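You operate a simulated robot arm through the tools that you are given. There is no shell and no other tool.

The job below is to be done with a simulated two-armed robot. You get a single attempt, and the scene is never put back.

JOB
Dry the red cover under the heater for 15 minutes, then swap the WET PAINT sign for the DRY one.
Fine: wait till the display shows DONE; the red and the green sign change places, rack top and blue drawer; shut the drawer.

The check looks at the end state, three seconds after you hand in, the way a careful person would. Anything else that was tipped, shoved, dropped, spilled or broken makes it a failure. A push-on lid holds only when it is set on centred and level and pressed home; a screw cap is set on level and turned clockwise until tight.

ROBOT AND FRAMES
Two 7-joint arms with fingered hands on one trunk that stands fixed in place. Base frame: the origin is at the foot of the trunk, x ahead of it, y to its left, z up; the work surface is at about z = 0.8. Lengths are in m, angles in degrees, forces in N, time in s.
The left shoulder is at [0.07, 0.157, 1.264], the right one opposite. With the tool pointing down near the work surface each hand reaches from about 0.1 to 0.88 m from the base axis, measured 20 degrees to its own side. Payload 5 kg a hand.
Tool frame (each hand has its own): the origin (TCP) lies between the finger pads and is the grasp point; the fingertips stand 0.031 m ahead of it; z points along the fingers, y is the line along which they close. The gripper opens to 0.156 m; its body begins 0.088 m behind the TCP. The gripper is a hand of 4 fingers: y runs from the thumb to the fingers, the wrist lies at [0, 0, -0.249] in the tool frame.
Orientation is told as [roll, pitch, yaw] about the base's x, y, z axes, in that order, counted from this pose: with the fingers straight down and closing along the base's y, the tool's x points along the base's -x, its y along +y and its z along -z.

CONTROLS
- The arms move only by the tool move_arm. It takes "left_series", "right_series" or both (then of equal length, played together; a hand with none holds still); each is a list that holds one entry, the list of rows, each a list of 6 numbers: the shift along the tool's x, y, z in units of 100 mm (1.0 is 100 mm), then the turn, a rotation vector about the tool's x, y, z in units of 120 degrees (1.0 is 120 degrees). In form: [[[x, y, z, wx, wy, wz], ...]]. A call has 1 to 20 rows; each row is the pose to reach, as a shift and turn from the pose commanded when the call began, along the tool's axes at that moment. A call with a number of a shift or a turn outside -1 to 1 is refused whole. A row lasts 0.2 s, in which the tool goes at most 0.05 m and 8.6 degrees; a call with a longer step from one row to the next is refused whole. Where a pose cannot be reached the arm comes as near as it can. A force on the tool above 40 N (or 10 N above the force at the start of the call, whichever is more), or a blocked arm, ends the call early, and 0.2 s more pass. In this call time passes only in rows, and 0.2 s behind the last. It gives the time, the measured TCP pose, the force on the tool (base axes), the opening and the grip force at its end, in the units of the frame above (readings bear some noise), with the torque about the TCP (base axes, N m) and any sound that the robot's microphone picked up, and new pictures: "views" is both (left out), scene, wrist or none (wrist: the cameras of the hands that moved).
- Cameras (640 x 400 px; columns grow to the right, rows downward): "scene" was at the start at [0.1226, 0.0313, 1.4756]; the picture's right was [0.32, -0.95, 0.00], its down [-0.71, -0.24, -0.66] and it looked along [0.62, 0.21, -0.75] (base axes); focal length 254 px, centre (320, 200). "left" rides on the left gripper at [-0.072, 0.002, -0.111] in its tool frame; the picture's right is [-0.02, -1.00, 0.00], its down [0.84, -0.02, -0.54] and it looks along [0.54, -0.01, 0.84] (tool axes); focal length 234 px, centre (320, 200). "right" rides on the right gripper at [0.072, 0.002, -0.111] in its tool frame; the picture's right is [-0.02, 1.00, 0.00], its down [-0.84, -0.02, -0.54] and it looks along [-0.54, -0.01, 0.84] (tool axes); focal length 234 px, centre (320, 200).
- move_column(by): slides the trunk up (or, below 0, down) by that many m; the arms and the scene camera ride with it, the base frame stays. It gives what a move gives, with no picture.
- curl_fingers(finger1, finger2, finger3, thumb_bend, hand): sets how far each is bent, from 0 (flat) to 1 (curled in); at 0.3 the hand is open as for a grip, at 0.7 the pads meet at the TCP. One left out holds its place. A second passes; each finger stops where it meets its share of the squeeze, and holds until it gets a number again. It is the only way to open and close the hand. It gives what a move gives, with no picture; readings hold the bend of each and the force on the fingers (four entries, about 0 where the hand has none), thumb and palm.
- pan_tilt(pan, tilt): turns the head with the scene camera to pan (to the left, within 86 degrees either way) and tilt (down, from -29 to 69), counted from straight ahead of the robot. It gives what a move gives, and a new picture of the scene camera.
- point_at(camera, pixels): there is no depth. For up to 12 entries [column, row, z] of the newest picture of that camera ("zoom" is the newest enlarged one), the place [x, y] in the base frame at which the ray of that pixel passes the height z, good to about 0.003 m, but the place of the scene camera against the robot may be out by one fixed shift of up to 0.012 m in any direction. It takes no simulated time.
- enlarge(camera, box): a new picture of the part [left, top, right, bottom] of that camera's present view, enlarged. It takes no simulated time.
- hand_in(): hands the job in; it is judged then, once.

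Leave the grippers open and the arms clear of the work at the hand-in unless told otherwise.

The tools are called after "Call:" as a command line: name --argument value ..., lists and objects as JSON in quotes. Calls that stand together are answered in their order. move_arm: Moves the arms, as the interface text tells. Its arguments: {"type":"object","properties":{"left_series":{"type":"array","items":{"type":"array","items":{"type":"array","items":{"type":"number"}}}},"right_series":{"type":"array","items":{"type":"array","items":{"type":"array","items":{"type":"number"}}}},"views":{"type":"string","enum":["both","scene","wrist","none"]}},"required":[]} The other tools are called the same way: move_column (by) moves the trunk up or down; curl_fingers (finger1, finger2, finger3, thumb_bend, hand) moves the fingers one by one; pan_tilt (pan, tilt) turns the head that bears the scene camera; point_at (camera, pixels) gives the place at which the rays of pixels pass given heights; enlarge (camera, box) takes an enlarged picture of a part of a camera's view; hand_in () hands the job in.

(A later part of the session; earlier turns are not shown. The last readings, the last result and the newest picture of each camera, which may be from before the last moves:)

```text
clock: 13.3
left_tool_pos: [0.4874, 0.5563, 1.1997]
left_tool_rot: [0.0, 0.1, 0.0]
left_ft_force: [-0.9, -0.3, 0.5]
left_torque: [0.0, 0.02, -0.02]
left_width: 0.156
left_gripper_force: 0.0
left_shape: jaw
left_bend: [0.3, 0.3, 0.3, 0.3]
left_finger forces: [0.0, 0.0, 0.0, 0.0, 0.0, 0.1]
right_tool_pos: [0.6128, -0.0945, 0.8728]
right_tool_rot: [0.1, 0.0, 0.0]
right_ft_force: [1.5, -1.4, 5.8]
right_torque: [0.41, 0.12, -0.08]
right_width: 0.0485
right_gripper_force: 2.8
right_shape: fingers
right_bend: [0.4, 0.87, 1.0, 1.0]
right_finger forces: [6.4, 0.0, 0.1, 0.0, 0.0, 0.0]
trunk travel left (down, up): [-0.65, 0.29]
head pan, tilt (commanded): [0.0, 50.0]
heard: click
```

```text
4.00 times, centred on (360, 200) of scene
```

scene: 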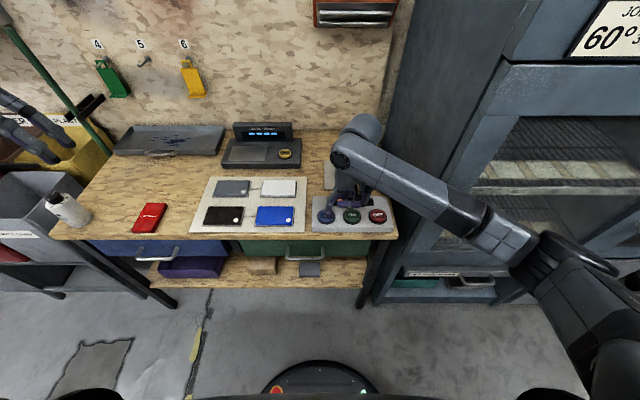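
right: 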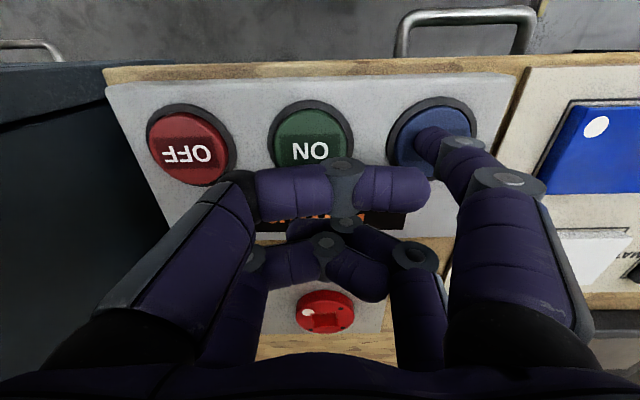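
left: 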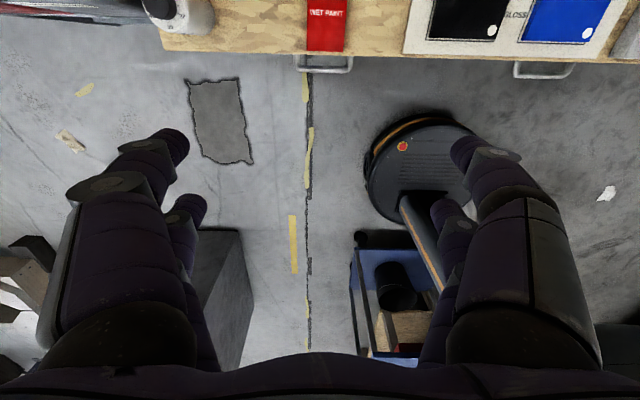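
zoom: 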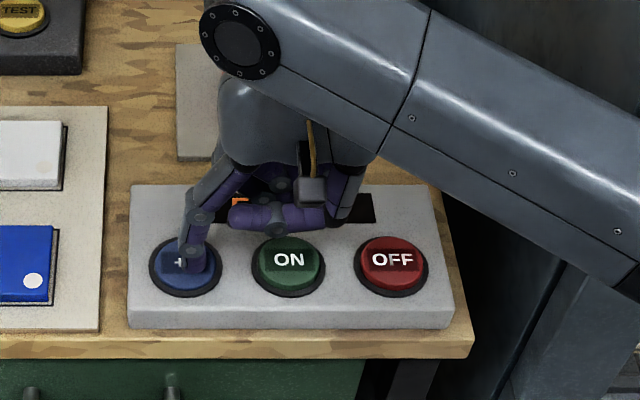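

A click was heard with 6 N on finger1: one press. I lift by 0.07 m and read the display before the next press.

Call:
move_arm --right_series '[[[0, 0, -0.2, 0, 0, 0], [0, 0, -0.45, 0, 0, 0], [0, 0, -0.7, 0, 0, 0]]]' --views "scene"

Call:
enlarge --camera "scene" --box '[290, 150, 430, 250]'

```text
clock: 14.1
left_tool_pos: [0.4879, 0.557, 1.2002]
left_tool_rot: [-0.1, 0.0, 0.0]
left_ft_force: [0.5, 0.2, -0.8]
left_torque: [0.02, -0.02, 0.02]
left_width: 0.1561
left_gripper_force: 0.1
left_shape: jaw
left_bend: [0.3, 0.3, 0.3, 0.3]
left_finger forces: [0.0, 0.0, 0.0, 0.0, 0.0, 0.0]
right_tool_pos: [0.6129, -0.0927, 0.9428]
right_tool_rot: [0.0, 0.1, 0.1]
right_ft_force: [-0.9, 0.2, 0.4]
right_torque: [-0.02, 0.02, -0.01]
right_width: 0.0488
right_gripper_force: 0.0
right_shape: fingers
right_bend: [0.4, 0.87, 1.0, 1.0]
right_finger forces: [0.0, 0.1, 0.1, 0.0, 0.0, 0.0]
trunk travel left (down, up): [-0.65, 0.29]
head pan, tilt (commanded): [0.0, 50.0]
```

scene: 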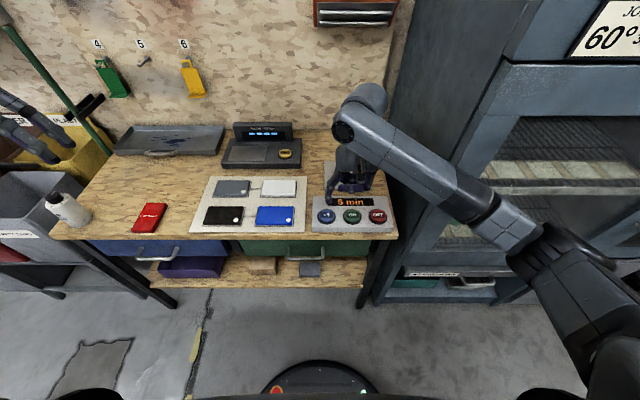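

```text
4.00 times, centred on (360, 200) of scene
```

zoom: 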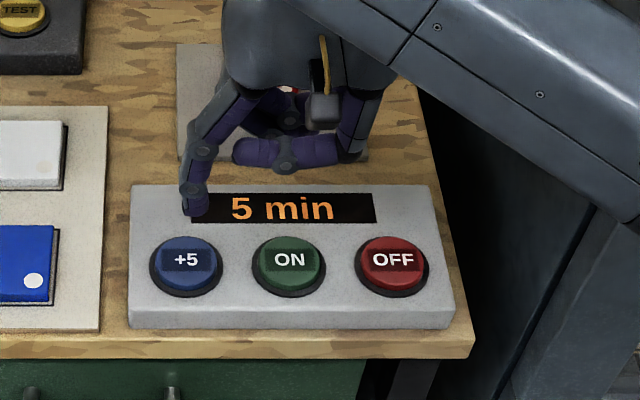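

Display reads "5 min". Second press: same depth down and back up to the start of this call.

Call:
move_arm --right_series '[[[0, 0, 0.3, 0, 0, 0], [0, 0, 0.55, 0, 0, 0], [0, 0, 0.65, 0, 0, 0], [0, 0, 0.7, 0, 0, 0], [0, 0, 0.7, 0, 0, 0], [0, 0, 0.6, 0, 0, 0], [0, 0, 0.3, 0, 0, 0], [0, 0, 0, 0, 0, 0]]]' --views "scene"

Call:
enlarge --camera "scene" --box '[290, 150, 430, 250]'

```text
clock: 15.9
left_tool_pos: [0.488, 0.5553, 1.1996]
left_tool_rot: [-0.1, -0.1, 0.1]
left_ft_force: [-0.7, 0.3, -0.2]
left_torque: [-0.03, -0.02, 0.0]
left_width: 0.1559
left_gripper_force: 0.1
left_shape: jaw
left_bend: [0.3, 0.3, 0.3, 0.3]
left_finger forces: [0.0, 0.1, 0.0, 0.0, 0.0, 0.1]
right_tool_pos: [0.6133, -0.095, 0.9411]
right_tool_rot: [-0.1, 0.0, 0.0]
right_ft_force: [1.3, 0.5, 1.0]
right_torque: [0.02, -0.01, -0.01]
right_width: 0.0489
right_gripper_force: 0.1
right_shape: fingers
right_bend: [0.4, 0.87, 1.0, 1.0]
right_finger forces: [0.0, 0.1, 0.0, 0.0, 0.0, 0.1]
trunk travel left (down, up): [-0.65, 0.29]
head pan, tilt (commanded): [0.0, 50.0]
heard: click
```

scene: 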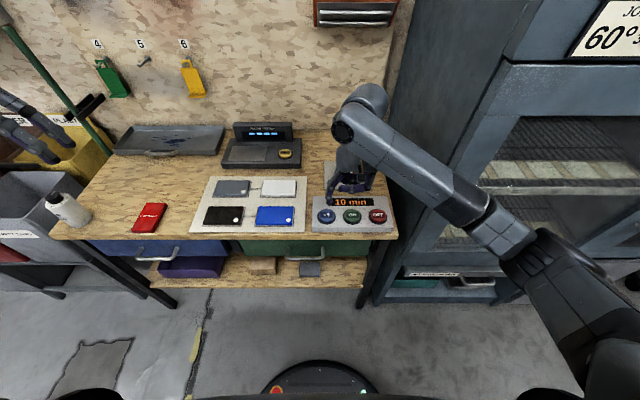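

```text
4.00 times, centred on (360, 200) of scene
```

zoom: 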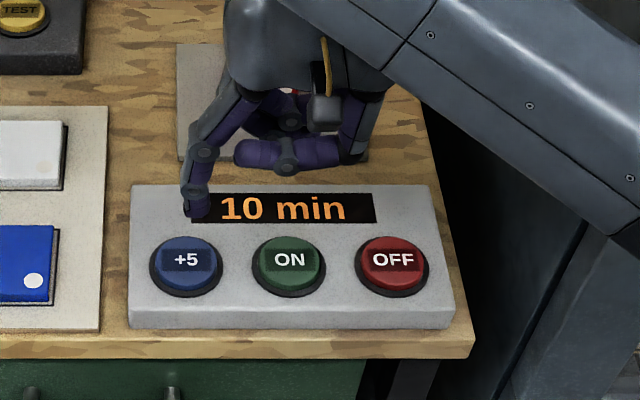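

Display reads "10 min". Third press, same motion.

Call:
move_arm --right_series '[[[0, 0, 0.3, 0, 0, 0], [0, 0, 0.55, 0, 0, 0], [0, 0, 0.65, 0, 0, 0], [0, 0, 0.7, 0, 0, 0], [0, 0, 0.7, 0, 0, 0], [0, 0, 0.6, 0, 0, 0], [0, 0, 0.3, 0, 0, 0], [0, 0, 0, 0, 0, 0]]]' --views "both"

Call:
enlarge --camera "scene" --box '[290, 150, 430, 250]'

```text
clock: 17.7
left_tool_pos: [0.4891, 0.5566, 1.1994]
left_tool_rot: [-0.1, 0.0, 0.0]
left_ft_force: [-0.4, 0.1, 0.6]
left_torque: [-0.01, 0.0, 0.01]
left_width: 0.156
left_gripper_force: 0.1
left_shape: jaw
left_bend: [0.3, 0.3, 0.3, 0.3]
left_finger forces: [0.1, 0.0, 0.0, 0.0, 0.0, 0.0]
right_tool_pos: [0.6127, -0.0936, 0.9426]
right_tool_rot: [0.1, 0.0, 0.0]
right_ft_force: [-0.5, 0.4, -0.8]
right_torque: [-0.02, -0.06, -0.01]
right_width: 0.0488
right_gripper_force: 0.1
right_shape: fingers
right_bend: [0.4, 0.87, 1.0, 1.0]
right_finger forces: [0.0, 0.1, 0.0, 0.0, 0.0, 0.0]
trunk travel left (down, up): [-0.65, 0.29]
head pan, tilt (commanded): [0.0, 50.0]
heard: click
```

scene: 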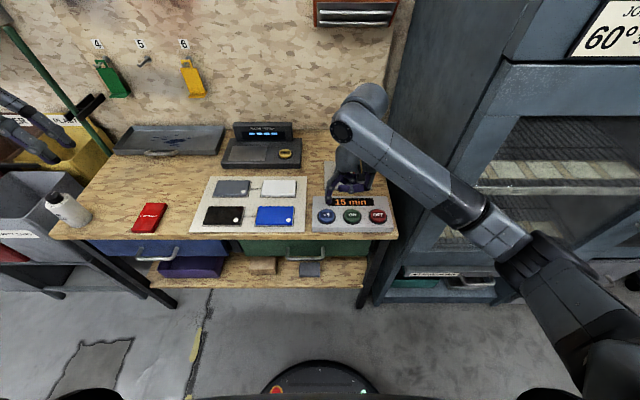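
right: 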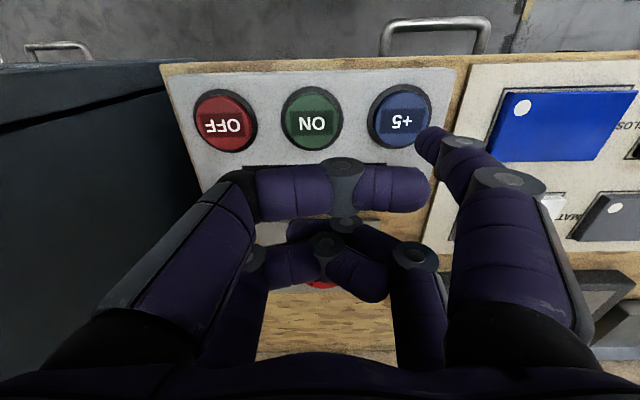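

```text
4.00 times, centred on (360, 200) of scene
```

zoom: 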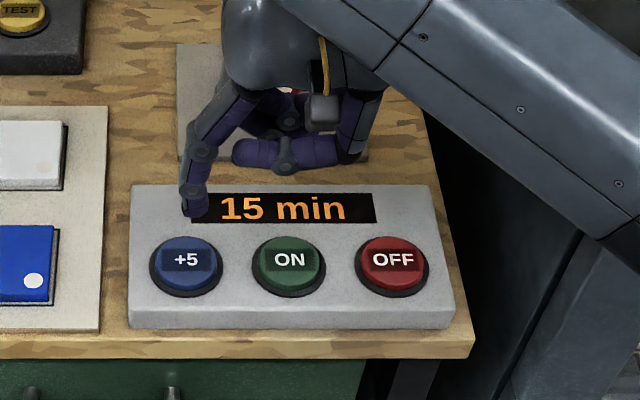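

Display reads "15 min". Now the ON button: I shift the hand sideways by 0.075 m and look before pressing.

Call:
move_arm --right_series '[[[0, -0.25, 0, 0, 0, 0], [0, -0.5, 0, 0, 0, 0], [0, -0.75, 0.15, 0, 0, 0], [0, -0.75, 0.3, 0, 0, 0]]]' --views "both"

Call:
enlarge --camera "scene" --box '[290, 130, 430, 250]'

```text
clock: 18.7
left_tool_pos: [0.49, 0.5564, 1.1997]
left_tool_rot: [0.0, -0.1, 0.0]
left_ft_force: [0.8, 0.3, -0.1]
left_torque: [0.01, 0.01, -0.01]
left_width: 0.156
left_gripper_force: 0.0
left_shape: jaw
left_bend: [0.3, 0.3, 0.3, 0.3]
left_finger forces: [0.1, 0.0, 0.1, 0.1, 0.1, 0.1]
right_tool_pos: [0.6127, -0.1688, 0.911]
right_tool_rot: [0.0, 0.0, 0.0]
right_ft_force: [-0.3, 0.5, 0.3]
right_torque: [0.02, 0.03, 0.01]
right_width: 0.049
right_gripper_force: 0.0
right_shape: fingers
right_bend: [0.4, 0.87, 1.0, 1.0]
right_finger forces: [0.1, 0.1, 0.1, 0.0, 0.0, 0.1]
trunk travel left (down, up): [-0.65, 0.29]
head pan, tilt (commanded): [0.0, 50.0]
```

scene: 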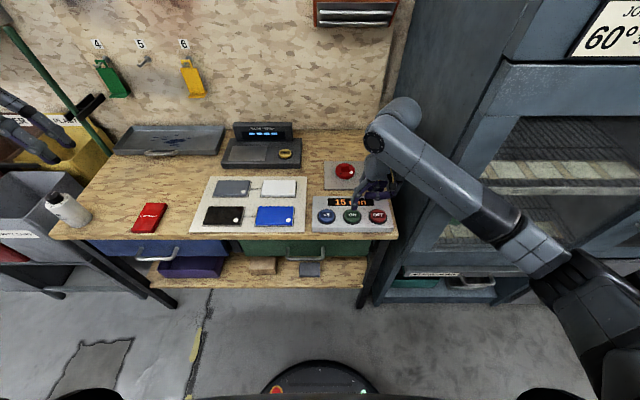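
right: 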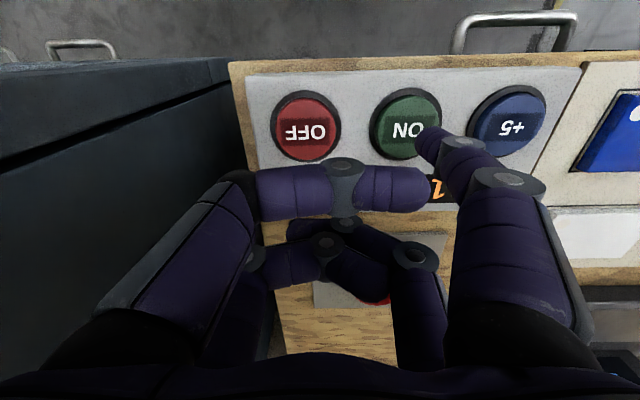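

```text
3.33 times, centred on (360, 190) of scene
```

zoom: 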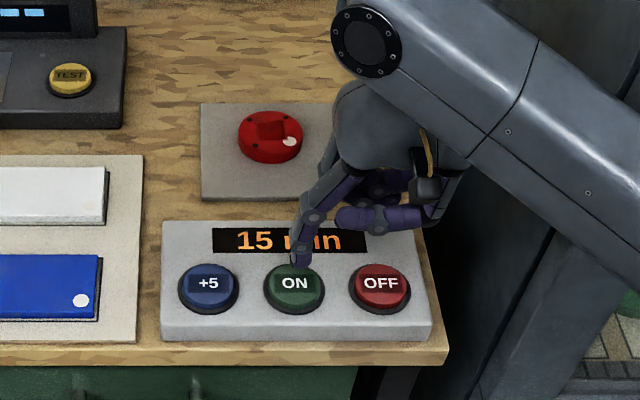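

The tip is above ON, well away from OFF and +5. I press down 0.04 m and come back up.

Call:
move_arm --right_series '[[[0, 0, 0.2, 0, 0, 0], [0, 0, 0.34, 0, 0, 0], [0, 0, 0.4, 0, 0, 0], [0, 0, 0.4, 0, 0, 0], [0, 0, 0.2, 0, 0, 0], [0, 0, -0.2, 0, 0, 0], [0, 0, -0.5, 0, 0, 0]]]' --views "scene"

Call:
enlarge --camera "scene" --box '[290, 130, 430, 250]'

```text
clock: 20.3
left_tool_pos: [0.4884, 0.5571, 1.1996]
left_tool_rot: [0.0, 0.0, -0.1]
left_ft_force: [-0.9, -0.3, 0.3]
left_torque: [-0.01, -0.02, 0.04]
left_width: 0.156
left_gripper_force: 0.1
left_shape: jaw
left_bend: [0.3, 0.3, 0.3, 0.3]
left_finger forces: [0.1, 0.0, 0.1, 0.0, 0.0, 0.1]
right_tool_pos: [0.6131, -0.1684, 0.9618]
right_tool_rot: [0.0, 0.1, 0.0]
right_ft_force: [-0.5, 0.5, 0.2]
right_torque: [0.0, 0.03, 0.01]
right_width: 0.049
right_gripper_force: 0.0
right_shape: fingers
right_bend: [0.4, 0.87, 1.0, 1.0]
right_finger forces: [0.0, 0.0, 0.0, 0.1, 0.0, 0.0]
trunk travel left (down, up): [-0.65, 0.29]
head pan, tilt (commanded): [0.0, 50.0]
heard: click
```

scene: 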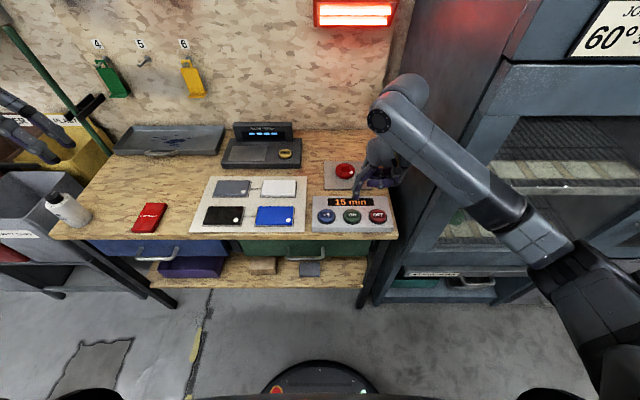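

```text
3.33 times, centred on (360, 190) of scene
```

zoom: 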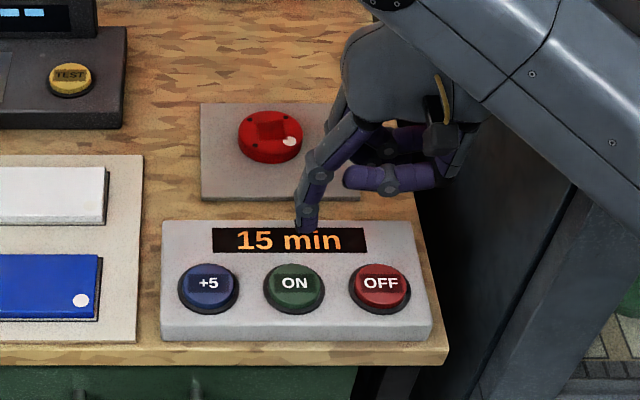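

The heater glows, timer runs. I raise the right hand and draw it back out of the heated zone.

Call:
move_arm --right_series '[[[0, 0.1, -0.3, 0, 0, 0], [0.2, 0.25, -0.6, 0, 0, 0], [0.5, 0.4, -0.9, 0, 0, 0], [0.8, 0.5, -1.0, 0, 0, 0], [1.0, 0.5, -1.0, 0, 0, 0]]]' --views "both"

Call:
curl_fingers --hand "right" --finger1 0.3 --finger2 0.3 --finger3 0.3 --thumb_bend 0.3

Call:
enlarge --camera "scene" --box '[290, 130, 430, 250]'

```text
clock: 21.5
left_tool_pos: [0.489, 0.5545, 1.2009]
left_tool_rot: [0.0, 0.0, 0.0]
left_ft_force: [-0.4, -0.4, -0.2]
left_torque: [0.02, -0.02, -0.03]
left_width: 0.1558
left_gripper_force: 0.2
left_shape: jaw
left_bend: [0.3, 0.3, 0.3, 0.3]
left_finger forces: [0.0, 0.0, 0.0, 0.0, 0.0, 0.1]
right_tool_pos: [0.5117, -0.1182, 1.0609]
right_tool_rot: [-0.1, 0.1, 0.0]
right_ft_force: [-0.3, -0.5, -0.6]
right_torque: [0.03, -0.02, -0.04]
right_width: 0.0491
right_gripper_force: 0.2
right_shape: fingers
right_bend: [0.4, 0.87, 1.0, 1.0]
right_finger forces: [0.0, 0.0, 0.1, 0.0, 0.1, 0.1]
trunk travel left (down, up): [-0.65, 0.29]
head pan, tilt (commanded): [0.0, 50.0]
```

scene: 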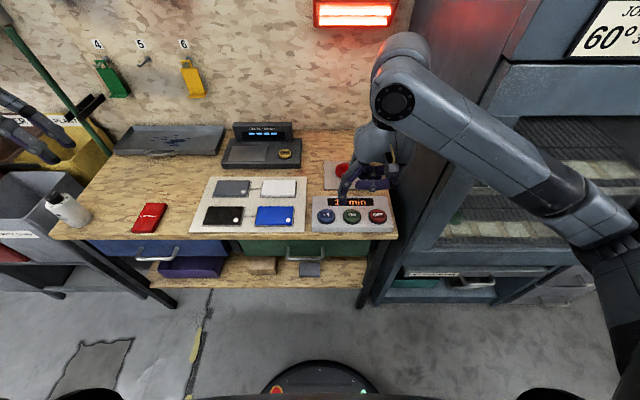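
right: 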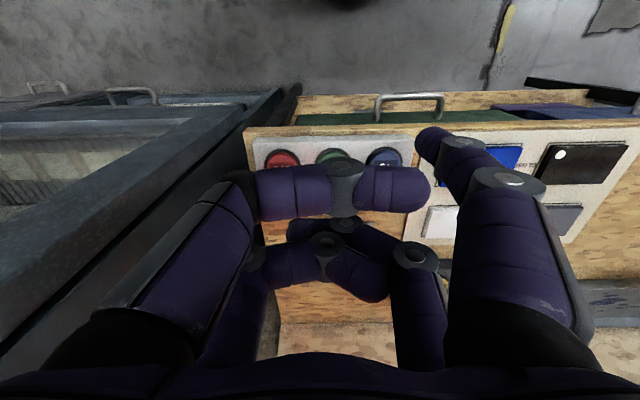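

```text
clock: 22.5
left_tool_pos: [0.4886, 0.5568, 1.1998]
left_tool_rot: [0.0, 0.0, 0.0]
left_ft_force: [1.0, 0.1, -1.0]
left_torque: [-0.02, 0.03, -0.02]
left_width: 0.1559
left_gripper_force: 0.1
left_shape: jaw
left_bend: [0.3, 0.3, 0.3, 0.3]
left_finger forces: [0.0, 0.1, 0.0, 0.1, 0.0, 0.0]
right_tool_pos: [0.5132, -0.1171, 1.0615]
right_tool_rot: [0.1, 0.0, 0.0]
right_ft_force: [-0.1, -0.4, 0.7]
right_torque: [0.04, -0.02, 0.0]
right_width: 0.1597
right_gripper_force: 0.0
right_shape: fingers
right_bend: [0.3, 0.3, 0.3, 0.3]
right_finger forces: [0.1, 0.0, 0.0, 0.0, 0.0, 0.0]
trunk travel left (down, up): [-0.65, 0.29]
head pan, tilt (commanded): [0.0, 50.0]
```

```text
3.33 times, centred on (360, 190) of scene
```

zoom: 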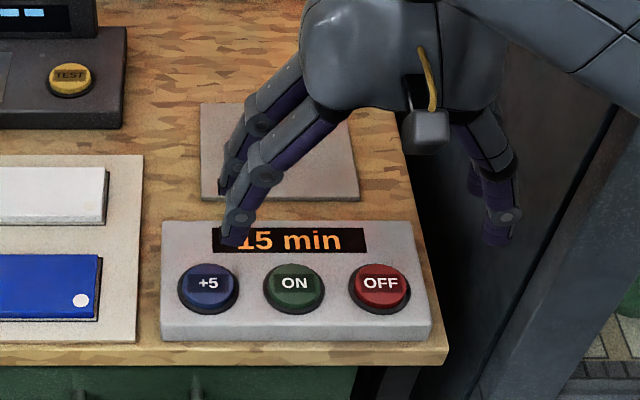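

The heater runs and the display still reads 15 min. I draw the right hand up and farther back; meanwhile I measure the blue drawer's handle with the left wrist camera (handle bar at about (325,69), posts at (300,60) and (350,60)).

Call:
move_arm --right_series '[[[0.3, 0, -0.3, 0, 0, 0], [0.6, 0, -0.6, 0, 0, 0], [0.9, 0, -0.9, 0, 0, 0]]]' --views "scene"

Call:
point_at --camera "left" --pixels '[[325, 71, 0.72], [300, 71, 0.72], [352, 71, 0.72], [325, 71, 0.7], [325, 71, 0.74], [162, 46, 0.8], [405, 54, 0.8], [307, 51, 0.82], [345, 51, 0.82], [345, 2, 0.82], [310, 2, 0.82]]'

Call:
enlarge --camera "left" --box '[140, 0, 420, 140]'

```text
clock: 23.3
left_tool_pos: [0.4882, 0.5559, 1.2005]
left_tool_rot: [0.1, -0.2, -0.1]
left_ft_force: [0.6, -0.3, 0.3]
left_torque: [0.01, -0.02, -0.01]
left_width: 0.1557
left_gripper_force: 0.0
left_shape: jaw
left_bend: [0.3, 0.3, 0.3, 0.3]
left_finger forces: [0.0, 0.0, 0.1, 0.1, 0.0, 0.0]
right_tool_pos: [0.4219, -0.1189, 1.1525]
right_tool_rot: [0.1, 0.0, 0.1]
right_ft_force: [-0.5, -0.3, 0.4]
right_torque: [0.0, -0.01, -0.02]
right_width: 0.1593
right_gripper_force: 0.0
right_shape: fingers
right_bend: [0.3, 0.3, 0.3, 0.3]
right_finger forces: [0.1, 0.0, 0.0, 0.0, 0.0, 0.0]
trunk travel left (down, up): [-0.65, 0.29]
head pan, tilt (commanded): [0.0, 50.0]
```

scene: 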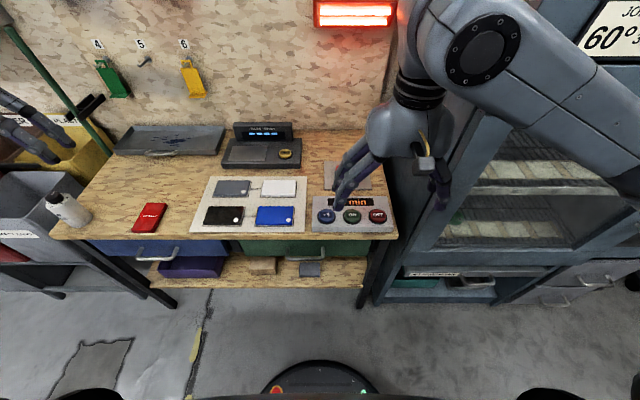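

```text
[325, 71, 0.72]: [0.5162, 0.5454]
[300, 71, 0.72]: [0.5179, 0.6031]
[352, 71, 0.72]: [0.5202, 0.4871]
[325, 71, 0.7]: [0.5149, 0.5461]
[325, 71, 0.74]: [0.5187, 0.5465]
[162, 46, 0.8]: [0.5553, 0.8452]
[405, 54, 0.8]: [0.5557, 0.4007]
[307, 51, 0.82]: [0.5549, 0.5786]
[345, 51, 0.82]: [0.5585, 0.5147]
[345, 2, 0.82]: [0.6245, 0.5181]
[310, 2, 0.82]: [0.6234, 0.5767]
```

```text
2.29 times, centred on (280, 70) of left
```

zoom: 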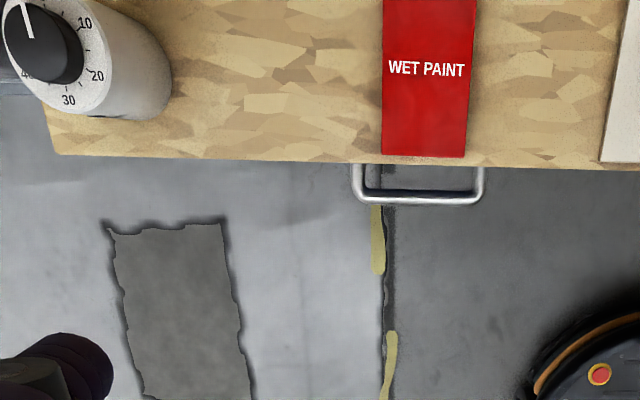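

Handle: bar spans y 0.487–0.603 at x≈0.516; the sign is about 0.06 wide with its near edge at x≈0.556. I turn the head for a better look at the blue drawer and its handle.

Call:
pan_tilt --pan 32 --tilt 55

Call:
enlarge --camera "scene" --box '[180, 100, 480, 300]'

```text
clock: 24.3
left_tool_pos: [0.4883, 0.5566, 1.1997]
left_tool_rot: [0.0, 0.1, 0.0]
left_ft_force: [-0.4, 0.4, -0.5]
left_torque: [-0.02, 0.01, 0.04]
left_width: 0.1558
left_gripper_force: 0.0
left_shape: jaw
left_bend: [0.3, 0.3, 0.3, 0.3]
left_finger forces: [0.0, 0.1, 0.0, 0.0, 0.0, 0.0]
right_tool_pos: [0.4235, -0.1188, 1.1511]
right_tool_rot: [0.0, 0.0, 0.1]
right_ft_force: [0.1, 0.2, 0.2]
right_torque: [0.01, -0.01, 0.02]
right_width: 0.1599
right_gripper_force: 0.1
right_shape: fingers
right_bend: [0.3, 0.3, 0.3, 0.3]
right_finger forces: [0.0, 0.0, 0.1, 0.0, 0.1, 0.0]
trunk travel left (down, up): [-0.65, 0.29]
head pan, tilt (commanded): [32.0, 55.0]
```

scene: 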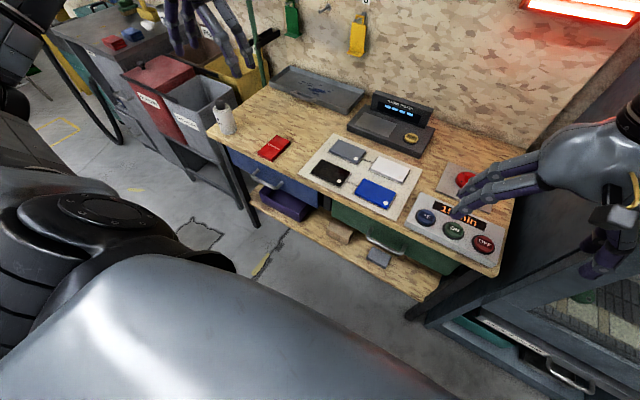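

```text
2.00 times, centred on (330, 200) of scene
```

zoom: 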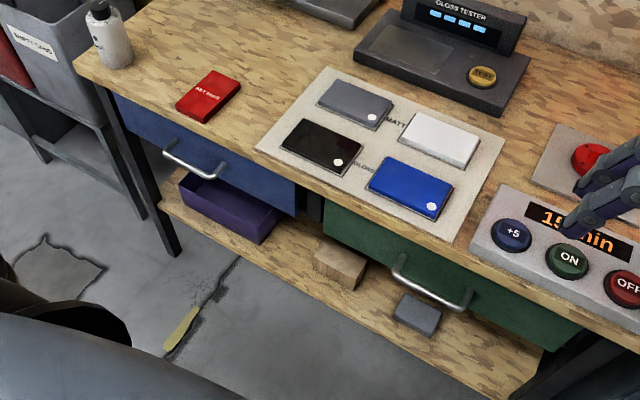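

I cross rays for the handle: bar ends in the zoom at (165,153) and (222,176); drawer face corners at (115,95), (160,200), (297,180), (295,215).

Call:
point_at --camera "zoom" --pixels '[[194, 168, 0.74], [194, 168, 0.72], [194, 168, 0.7], [166, 155, 0.72], [222, 178, 0.72], [115, 92, 0.78], [160, 200, 0.66], [297, 214, 0.66], [296, 178, 0.76], [75, 65, 0.8], [190, 120, 0.82], [240, 85, 0.82]]'

```text
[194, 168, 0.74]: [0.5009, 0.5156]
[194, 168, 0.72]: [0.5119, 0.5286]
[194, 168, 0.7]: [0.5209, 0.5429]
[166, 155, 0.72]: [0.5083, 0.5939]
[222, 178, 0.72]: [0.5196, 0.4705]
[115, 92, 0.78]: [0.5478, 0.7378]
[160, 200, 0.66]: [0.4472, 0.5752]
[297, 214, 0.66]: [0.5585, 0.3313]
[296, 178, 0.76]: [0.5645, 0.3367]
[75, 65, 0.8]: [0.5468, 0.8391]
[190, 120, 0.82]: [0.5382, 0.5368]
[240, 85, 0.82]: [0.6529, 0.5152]
```

The handle bar is near (0.516, 0.545, 0.695), about 0.04 m ahead of the drawer face. I plan to grip it with the left hand pointing forward, fingers closing vertically. First I bring the left hand back and down in front of the bench, while the timer counts.

Call:
move_arm --left_series '[[[0.3, 0, 0.25, 0, 0, 0], [0.6, 0, 0.5, 0, 0, 0], [0.85, 0, 0.75, 0, 0, 0], [1.0, 0, 1.0, 0, 0, 0]]]' --views "none"

Call:
move_arm --left_series '[[[0.1, 0, 0.3, 0, 0, 0], [0.2, 0, 0.6, 0, 0, 0], [0.2, 0, 0.9, 0, 0, 0]]]' --views "both"

```text
clock: 25.3
left_tool_pos: [0.3876, 0.5564, 1.0993]
left_tool_rot: [0.1, 0.0, -0.1]
left_ft_force: [-1.2, 0.0, 0.4]
left_torque: [0.01, 0.0, -0.02]
left_width: 0.1559
left_gripper_force: 0.0
left_shape: jaw
left_bend: [0.3, 0.3, 0.3, 0.3]
left_finger forces: [0.0, 0.0, 0.1, 0.1, 0.0, 0.1]
right_tool_pos: [0.4221, -0.1187, 1.1523]
right_tool_rot: [0.0, 0.1, 0.1]
right_ft_force: [-0.4, 0.4, -0.3]
right_torque: [0.02, -0.03, -0.01]
right_width: 0.1597
right_gripper_force: 0.1
right_shape: fingers
right_bend: [0.3, 0.3, 0.3, 0.3]
right_finger forces: [0.1, 0.0, 0.0, 0.0, 0.0, 0.1]
trunk travel left (down, up): [-0.65, 0.29]
head pan, tilt (commanded): [32.0, 55.0]
```

```text
clock: 26.1
left_tool_pos: [0.3695, 0.5566, 1.009]
left_tool_rot: [0.0, 0.0, 0.1]
left_ft_force: [0.5, -0.6, -0.3]
left_torque: [-0.04, 0.01, 0.02]
left_width: 0.1558
left_gripper_force: 0.1
left_shape: jaw
left_bend: [0.3, 0.3, 0.3, 0.3]
left_finger forces: [0.0, 0.1, 0.1, 0.0, 0.0, 0.0]
right_tool_pos: [0.4258, -0.1178, 1.1517]
right_tool_rot: [-0.1, 0.1, 0.0]
right_ft_force: [-0.7, 0.3, -0.4]
right_torque: [0.02, 0.01, 0.01]
right_width: 0.1599
right_gripper_force: 0.0
right_shape: fingers
right_bend: [0.3, 0.3, 0.3, 0.3]
right_finger forces: [0.0, 0.0, 0.1, 0.1, 0.0, 0.0]
trunk travel left (down, up): [-0.65, 0.29]
head pan, tilt (commanded): [32.0, 55.0]
```

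scene: 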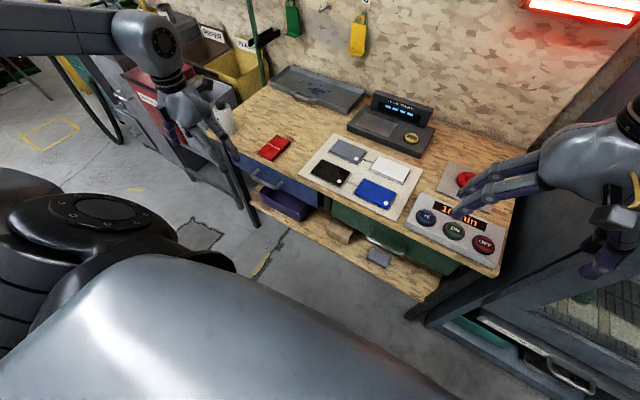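
left: 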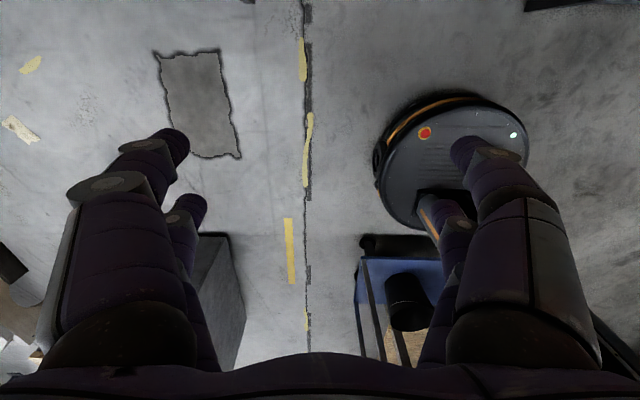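

The left hand hangs in front of the bench at (0.37, 0.557, 1.01). Now I turn it about its TCP so it points forward with the closing line vertical (120 degrees about the tool's (-1,-1,1) diagonal).

Call:
move_arm --left_series '[[[0, 0, 0, -0.04, -0.04, 0.04], [0, 0, 0, -0.08, -0.08, 0.08], [0, 0, 0, -0.12, -0.12, 0.12], [0, 0, 0, -0.16, -0.16, 0.16], [0, 0, 0, -0.2, -0.2, 0.2], [0, 0, 0, -0.24, -0.24, 0.24], [0, 0, 0, -0.28, -0.28, 0.28], [0, 0, 0, -0.32, -0.32, 0.32]]]' --views "both"

```text
clock: 27.9
left_tool_pos: [0.3686, 0.5556, 1.0096]
left_tool_rot: [50.8, -19.4, -50.8]
left_ft_force: [-0.2, 1.4, -1.2]
left_torque: [-0.02, -0.01, -0.01]
left_width: 0.1559
left_gripper_force: 0.0
left_shape: jaw
left_bend: [0.3, 0.3, 0.3, 0.3]
left_finger forces: [0.0, 0.0, 0.0, 0.0, 0.0, 0.0]
right_tool_pos: [0.4221, -0.1179, 1.1526]
right_tool_rot: [0.0, -0.2, 0.0]
right_ft_force: [-0.3, 0.2, -0.3]
right_torque: [0.01, 0.0, -0.02]
right_width: 0.1599
right_gripper_force: 0.1
right_shape: fingers
right_bend: [0.3, 0.3, 0.3, 0.3]
right_finger forces: [0.1, 0.0, 0.0, 0.1, 0.0, 0.0]
trunk travel left (down, up): [-0.65, 0.29]
head pan, tilt (commanded): [32.0, 55.0]
```

scene: 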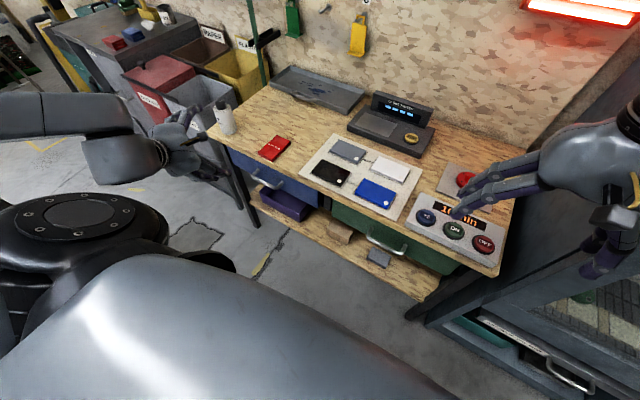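
left: 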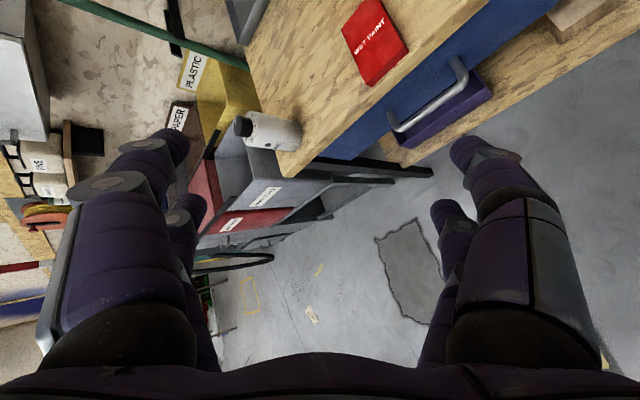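

Turning well; the wrist camera now shows the handle at (430,100). I finish the turn.

Call:
move_arm --left_series '[[[0, 0, 0, -0.04, -0.04, 0.04], [0, 0, 0, -0.08, -0.08, 0.08], [0, 0, 0, -0.12, -0.12, 0.12], [0, 0, 0, -0.16, -0.16, 0.16], [0, 0, 0, -0.2, -0.2, 0.2], [0, 0, 0, -0.24, -0.24, 0.24], [0, 0, 0, -0.257, -0.257, 0.257]]]' --views "both"

Call:
enlarge --camera "scene" --box '[400, 170, 540, 280]'

```text
clock: 29.5
left_tool_pos: [0.3692, 0.558, 1.0087]
left_tool_rot: [90.0, -0.1, -89.8]
left_ft_force: [-0.2, -0.6, 0.0]
left_torque: [0.0, -0.03, 0.0]
left_width: 0.1562
left_gripper_force: 0.0
left_shape: jaw
left_bend: [0.3, 0.3, 0.3, 0.3]
left_finger forces: [0.0, 0.0, 0.0, 0.0, 0.0, 0.0]
left hand out of reach, approached as far as the arm can: row 1, 2, 3, 4, 5
right_tool_pos: [0.4236, -0.1164, 1.1519]
right_tool_rot: [-0.1, 0.0, 0.1]
right_ft_force: [0.2, 0.7, -0.9]
right_torque: [-0.04, 0.02, -0.01]
right_width: 0.1598
right_gripper_force: 0.0
right_shape: fingers
right_bend: [0.3, 0.3, 0.3, 0.3]
right_finger forces: [0.1, 0.0, 0.1, 0.0, 0.0, 0.0]
trunk travel left (down, up): [-0.65, 0.29]
head pan, tilt (commanded): [32.0, 55.0]
```

scene: 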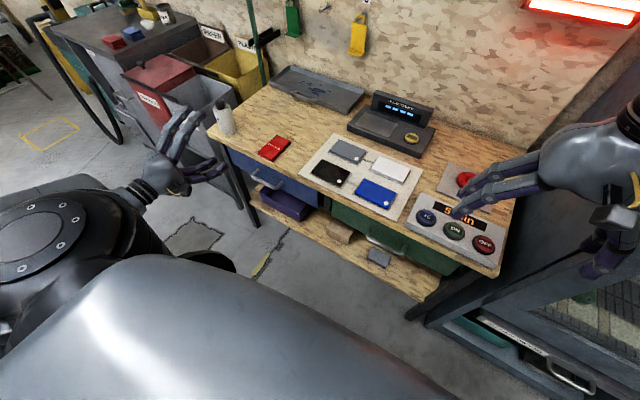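
left: 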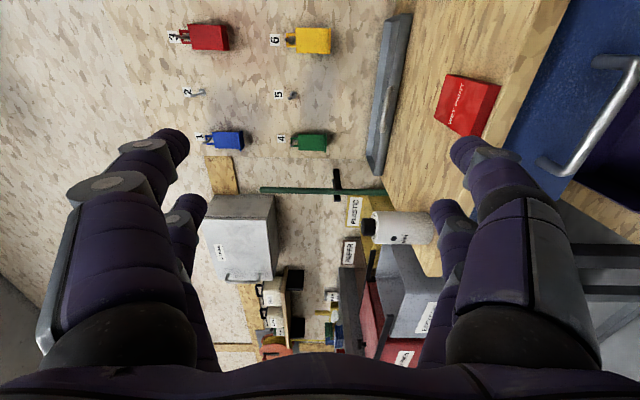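

```text
3.64 times, centred on (470, 225) of scene
```

zoom: 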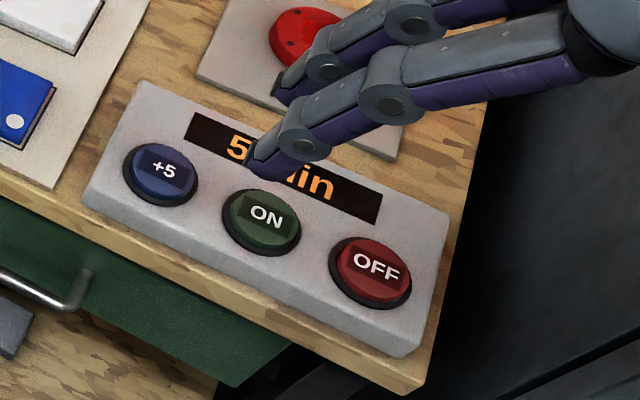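

The display now shows "5 min", so it counts quickly. The left hand points forward with rot (90, 0, -90). I lower it (tool -y is down) toward the handle's height in front of the bench.

Call:
move_arm --left_series '[[[0, -0.25, 0, 0, 0, 0], [0, -0.5, 0, 0, 0, 0], [0, -0.75, 0, 0, 0, 0], [0, -1.0, 0, 0, 0, 0]]]' --views "none"

Call:
move_arm --left_series '[[[0, -0.25, 0, 0, 0, 0], [0, -0.5, 0, 0, 0, 0], [0, -0.75, 0, 0, 0, 0], [0, -1.0, 0, 0, 0, 0]]]' --views "both"

```text
clock: 30.5
left_tool_pos: [0.3687, 0.5571, 0.9083]
left_tool_rot: [89.9, 0.0, -90.0]
left_ft_force: [0.8, 0.4, 0.1]
left_torque: [0.01, -0.04, 0.01]
left_width: 0.1558
left_gripper_force: 0.0
left_shape: jaw
left_bend: [0.3, 0.3, 0.3, 0.3]
left_finger forces: [0.0, 0.0, 0.0, 0.0, 0.1, 0.0]
right_tool_pos: [0.4239, -0.1176, 1.1521]
right_tool_rot: [-0.1, -0.1, 0.0]
right_ft_force: [0.3, -0.1, -0.8]
right_torque: [-0.03, 0.01, 0.02]
right_width: 0.1597
right_gripper_force: 0.1
right_shape: fingers
right_bend: [0.3, 0.3, 0.3, 0.3]
right_finger forces: [0.0, 0.1, 0.0, 0.0, 0.1, 0.0]
trunk travel left (down, up): [-0.65, 0.29]
head pan, tilt (commanded): [32.0, 55.0]
```

```text
clock: 31.5
left_tool_pos: [0.3668, 0.5597, 0.8264]
left_tool_rot: [89.9, -0.2, -90.0]
left_ft_force: [-0.1, 0.4, -1.5]
left_torque: [-0.02, 0.01, -0.01]
left_width: 0.1561
left_gripper_force: 0.0
left_shape: jaw
left_bend: [0.3, 0.3, 0.3, 0.3]
left_finger forces: [0.0, 0.1, 0.0, 0.1, 0.0, 0.0]
left hand out of reach, approached as far as the arm can: row 2, 4
right_tool_pos: [0.4249, -0.1174, 1.1512]
right_tool_rot: [-0.1, 0.1, 0.0]
right_ft_force: [0.6, 0.2, 0.4]
right_torque: [-0.01, 0.03, -0.04]
right_width: 0.1597
right_gripper_force: 0.0
right_shape: fingers
right_bend: [0.3, 0.3, 0.3, 0.3]
right_finger forces: [0.1, 0.1, 0.1, 0.1, 0.0, 0.1]
trunk travel left (down, up): [-0.65, 0.29]
head pan, tilt (commanded): [32.0, 55.0]
```

scene: 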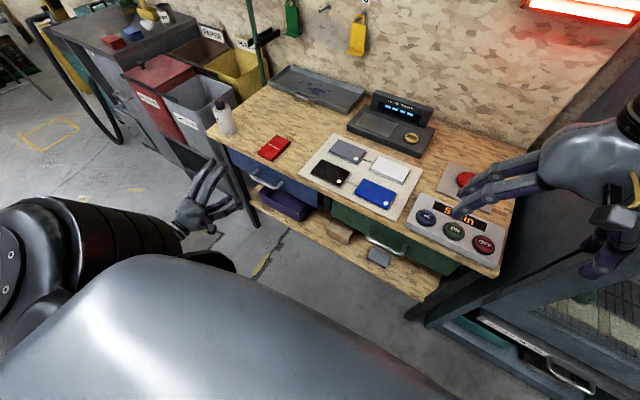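
left: 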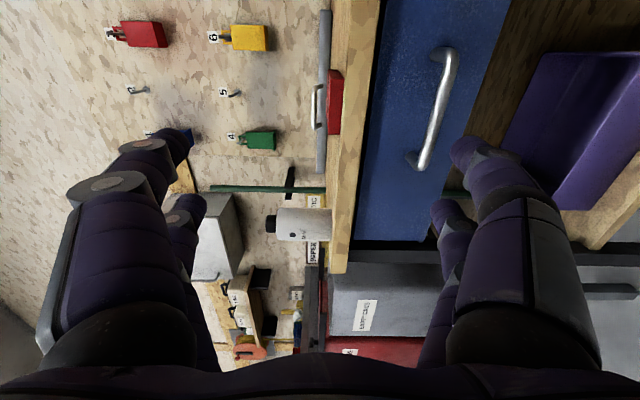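

Low and forward is at the edge of the reach here, so I'll lower the trunk by about 0.2 m. First I check what stands by the left elbow: turn the head left.

Call:
pan_tilt --pan 80 --tilt 50

Call:
pan_tilt --pan -55 --tilt 55

```text
clock: 32.7
left_tool_pos: [0.3653, 0.5593, 0.8295]
left_tool_rot: [89.9, 0.0, -90.0]
left_ft_force: [-0.6, 0.4, -0.2]
left_torque: [0.02, 0.02, -0.03]
left_width: 0.156
left_gripper_force: 0.2
left_shape: jaw
left_bend: [0.3, 0.3, 0.3, 0.3]
left_finger forces: [0.0, 0.0, 0.0, 0.0, 0.1, 0.0]
right_tool_pos: [0.4236, -0.1179, 1.1511]
right_tool_rot: [-0.1, -0.1, 0.0]
right_ft_force: [0.1, -0.1, -1.4]
right_torque: [0.0, -0.01, 0.04]
right_width: 0.1596
right_gripper_force: 0.1
right_shape: fingers
right_bend: [0.3, 0.3, 0.3, 0.3]
right_finger forces: [0.0, 0.1, 0.0, 0.1, 0.0, 0.0]
trunk travel left (down, up): [-0.65, 0.29]
head pan, tilt (commanded): [80.0, 50.0]
```

scene: 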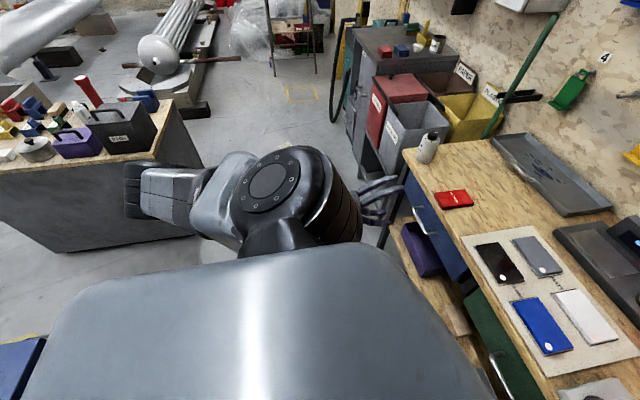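

```text
clock: 34.8
left_tool_pos: [0.3653, 0.5592, 0.8288]
left_tool_rot: [89.8, 0.0, -90.0]
left_ft_force: [0.9, 0.5, 0.1]
left_torque: [0.0, -0.03, -0.01]
left_width: 0.1559
left_gripper_force: 0.1
left_shape: jaw
left_bend: [0.3, 0.3, 0.3, 0.3]
left_finger forces: [0.0, 0.1, 0.1, 0.1, 0.0, 0.0]
right_tool_pos: [0.4232, -0.1181, 1.152]
right_tool_rot: [0.0, 0.0, 0.0]
right_ft_force: [0.2, -0.2, -0.3]
right_torque: [0.04, 0.03, 0.0]
right_width: 0.1595
right_gripper_force: 0.0
right_shape: fingers
right_bend: [0.3, 0.3, 0.3, 0.3]
right_finger forces: [0.1, 0.1, 0.0, 0.0, 0.0, 0.1]
trunk travel left (down, up): [-0.65, 0.29]
head pan, tilt (commanded): [-55.0, 55.0]
```

scene: 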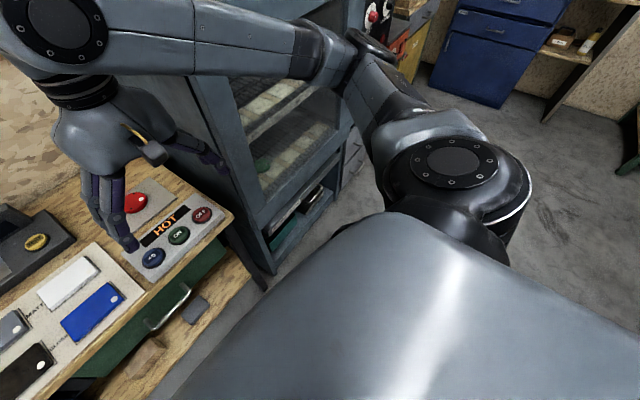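

The display shows "HOT". I check it, then measure how close the left elbow is to the second bench on the left.

Call:
enlarge --camera "scene" --box '[100, 160, 240, 280]'

Call:
pan_tilt --pan 80 --tilt 50

Call:
point_at --camera "scene" --pixels '[[172, 100, 0.8], [200, 165, 0.8], [60, 252, 0.0], [200, 235, 0.0], [0, 160, 0.8], [130, 190, 1.0], [130, 190, 1.2], [130, 165, 0.8], [190, 235, 1.0]]'

Call:
enlarge --camera "scene" --box '[0, 60, 260, 280]'

```text
3.33 times, centred on (170, 220) of scene
```

zoom: 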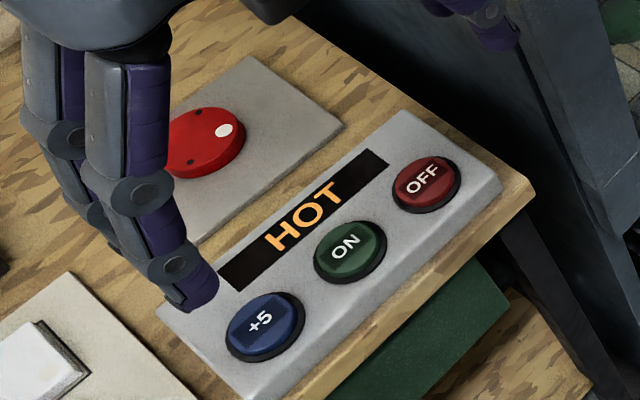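

```text
clock: 37.0
left_tool_pos: [0.3644, 0.5581, 0.8289]
left_tool_rot: [89.9, 0.1, -90.0]
left_ft_force: [-0.5, -0.2, -0.7]
left_torque: [0.0, -0.03, 0.01]
left_width: 0.1561
left_gripper_force: 0.1
left_shape: jaw
left_bend: [0.3, 0.3, 0.3, 0.3]
left_finger forces: [0.1, 0.0, 0.0, 0.0, 0.0, 0.1]
right_tool_pos: [0.4243, -0.1189, 1.1513]
right_tool_rot: [0.0, 0.1, 0.0]
right_ft_force: [-0.5, 0.8, -0.1]
right_torque: [0.02, -0.03, 0.0]
right_width: 0.1595
right_gripper_force: 0.0
right_shape: fingers
right_bend: [0.3, 0.3, 0.3, 0.3]
right_finger forces: [0.0, 0.0, 0.0, 0.0, 0.0, 0.1]
trunk travel left (down, up): [-0.65, 0.29]
head pan, tilt (commanded): [80.0, 50.0]
```

scene: 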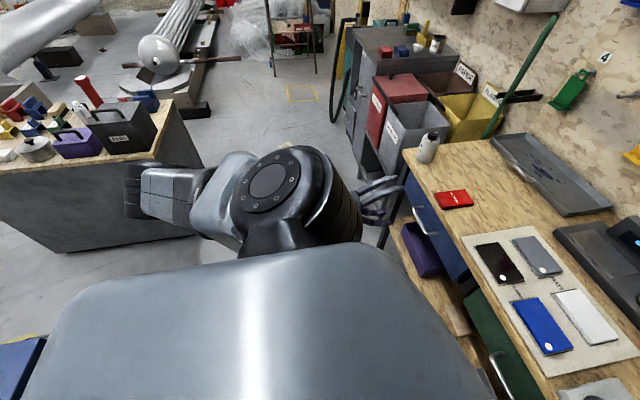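

```text
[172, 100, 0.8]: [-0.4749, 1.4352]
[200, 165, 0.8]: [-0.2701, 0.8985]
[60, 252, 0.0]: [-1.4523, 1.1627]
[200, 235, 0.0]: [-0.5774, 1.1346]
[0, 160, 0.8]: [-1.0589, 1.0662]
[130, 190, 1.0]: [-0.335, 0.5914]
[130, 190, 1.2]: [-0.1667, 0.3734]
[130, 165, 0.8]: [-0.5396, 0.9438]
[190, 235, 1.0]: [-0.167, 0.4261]
```

```text
1.82 times, centred on (130, 170) of scene
```

zoom: 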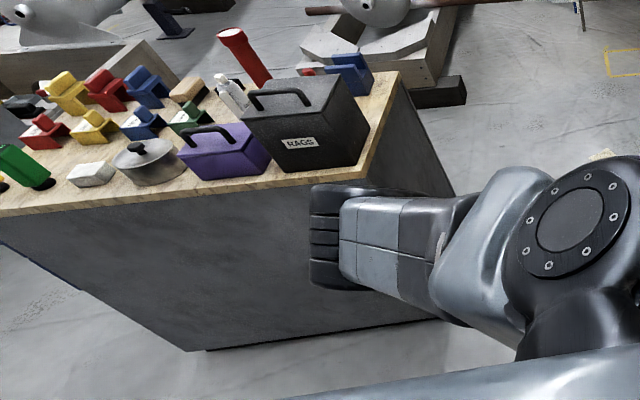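

There is ample room around the left elbow (second bench is at y>1.13, x<-0.57). I raise the left hand 0.07 m, then lower the trunk 0.2 m, which puts the hand at about z=0.70.

Call:
move_arm --left_series '[[[0, 0.25, 0, 0, 0, 0], [0, 0.5, 0, 0, 0, 0], [0, 0.8, 0, 0, 0, 0]]]' --views "none"

Call:
move_column --by -0.2

Call:
pan_tilt --pan 25 --tilt 50

```text
clock: 37.8
left_tool_pos: [0.3665, 0.5594, 0.9105]
left_tool_rot: [89.8, 0.0, -89.9]
left_ft_force: [0.2, -0.3, 1.3]
left_torque: [0.02, 0.01, -0.01]
left_width: 0.1561
left_gripper_force: 0.0
left_shape: jaw
left_bend: [0.3, 0.3, 0.3, 0.3]
left_finger forces: [0.1, 0.0, 0.1, 0.1, 0.0, 0.0]
right_tool_pos: [0.4234, -0.1182, 1.1516]
right_tool_rot: [0.0, 0.0, 0.0]
right_ft_force: [-0.3, 1.0, 0.1]
right_torque: [0.03, -0.02, 0.0]
right_width: 0.1597
right_gripper_force: 0.1
right_shape: fingers
right_bend: [0.3, 0.3, 0.3, 0.3]
right_finger forces: [0.0, 0.0, 0.0, 0.0, 0.0, 0.0]
trunk travel left (down, up): [-0.65, 0.29]
head pan, tilt (commanded): [80.0, 50.0]
```

```text
clock: 40.0
left_tool_pos: [0.3664, 0.5591, 0.7093]
left_tool_rot: [90.0, 0.0, -90.0]
left_ft_force: [1.3, 0.1, -0.3]
left_torque: [0.0, 0.02, 0.0]
left_width: 0.1563
left_gripper_force: 0.2
left_shape: jaw
left_bend: [0.3, 0.3, 0.3, 0.3]
left_finger forces: [0.0, 0.1, 0.1, 0.0, 0.0, 0.0]
right_tool_pos: [0.4226, -0.1173, 0.9523]
right_tool_rot: [0.0, 0.0, 0.1]
right_ft_force: [0.2, 0.5, -1.3]
right_torque: [0.02, -0.05, 0.0]
right_width: 0.1597
right_gripper_force: 0.1
right_shape: fingers
right_bend: [0.3, 0.3, 0.3, 0.3]
right_finger forces: [0.1, 0.0, 0.0, 0.0, 0.1, 0.0]
trunk travel left (down, up): [-0.45, 0.49]
head pan, tilt (commanded): [80.0, 50.0]
```

```text
clock: 41.2
left_tool_pos: [0.3657, 0.559, 0.7095]
left_tool_rot: [89.9, 0.0, -90.0]
left_ft_force: [0.4, -0.6, -0.9]
left_torque: [0.01, 0.03, 0.0]
left_width: 0.1563
left_gripper_force: 0.1
left_shape: jaw
left_bend: [0.3, 0.3, 0.3, 0.3]
left_finger forces: [0.0, 0.0, 0.0, 0.0, 0.1, 0.0]
right_tool_pos: [0.424, -0.1185, 0.9519]
right_tool_rot: [0.1, -0.1, -0.1]
right_ft_force: [-0.2, -0.6, -0.5]
right_torque: [0.01, -0.01, 0.0]
right_width: 0.1597
right_gripper_force: 0.1
right_shape: fingers
right_bend: [0.3, 0.3, 0.3, 0.3]
right_finger forces: [0.0, 0.0, 0.0, 0.0, 0.0, 0.0]
trunk travel left (down, up): [-0.45, 0.49]
head pan, tilt (commanded): [25.0, 50.0]
```

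scene: 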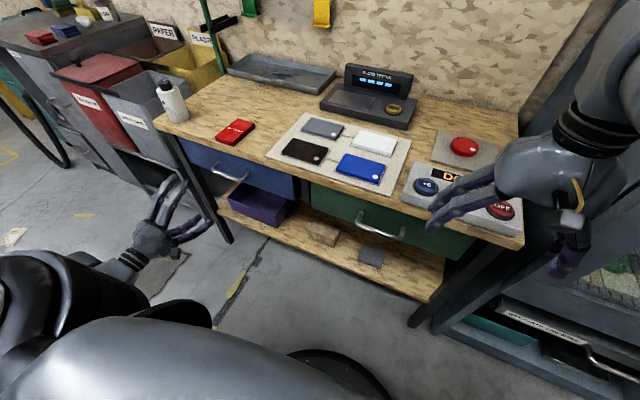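

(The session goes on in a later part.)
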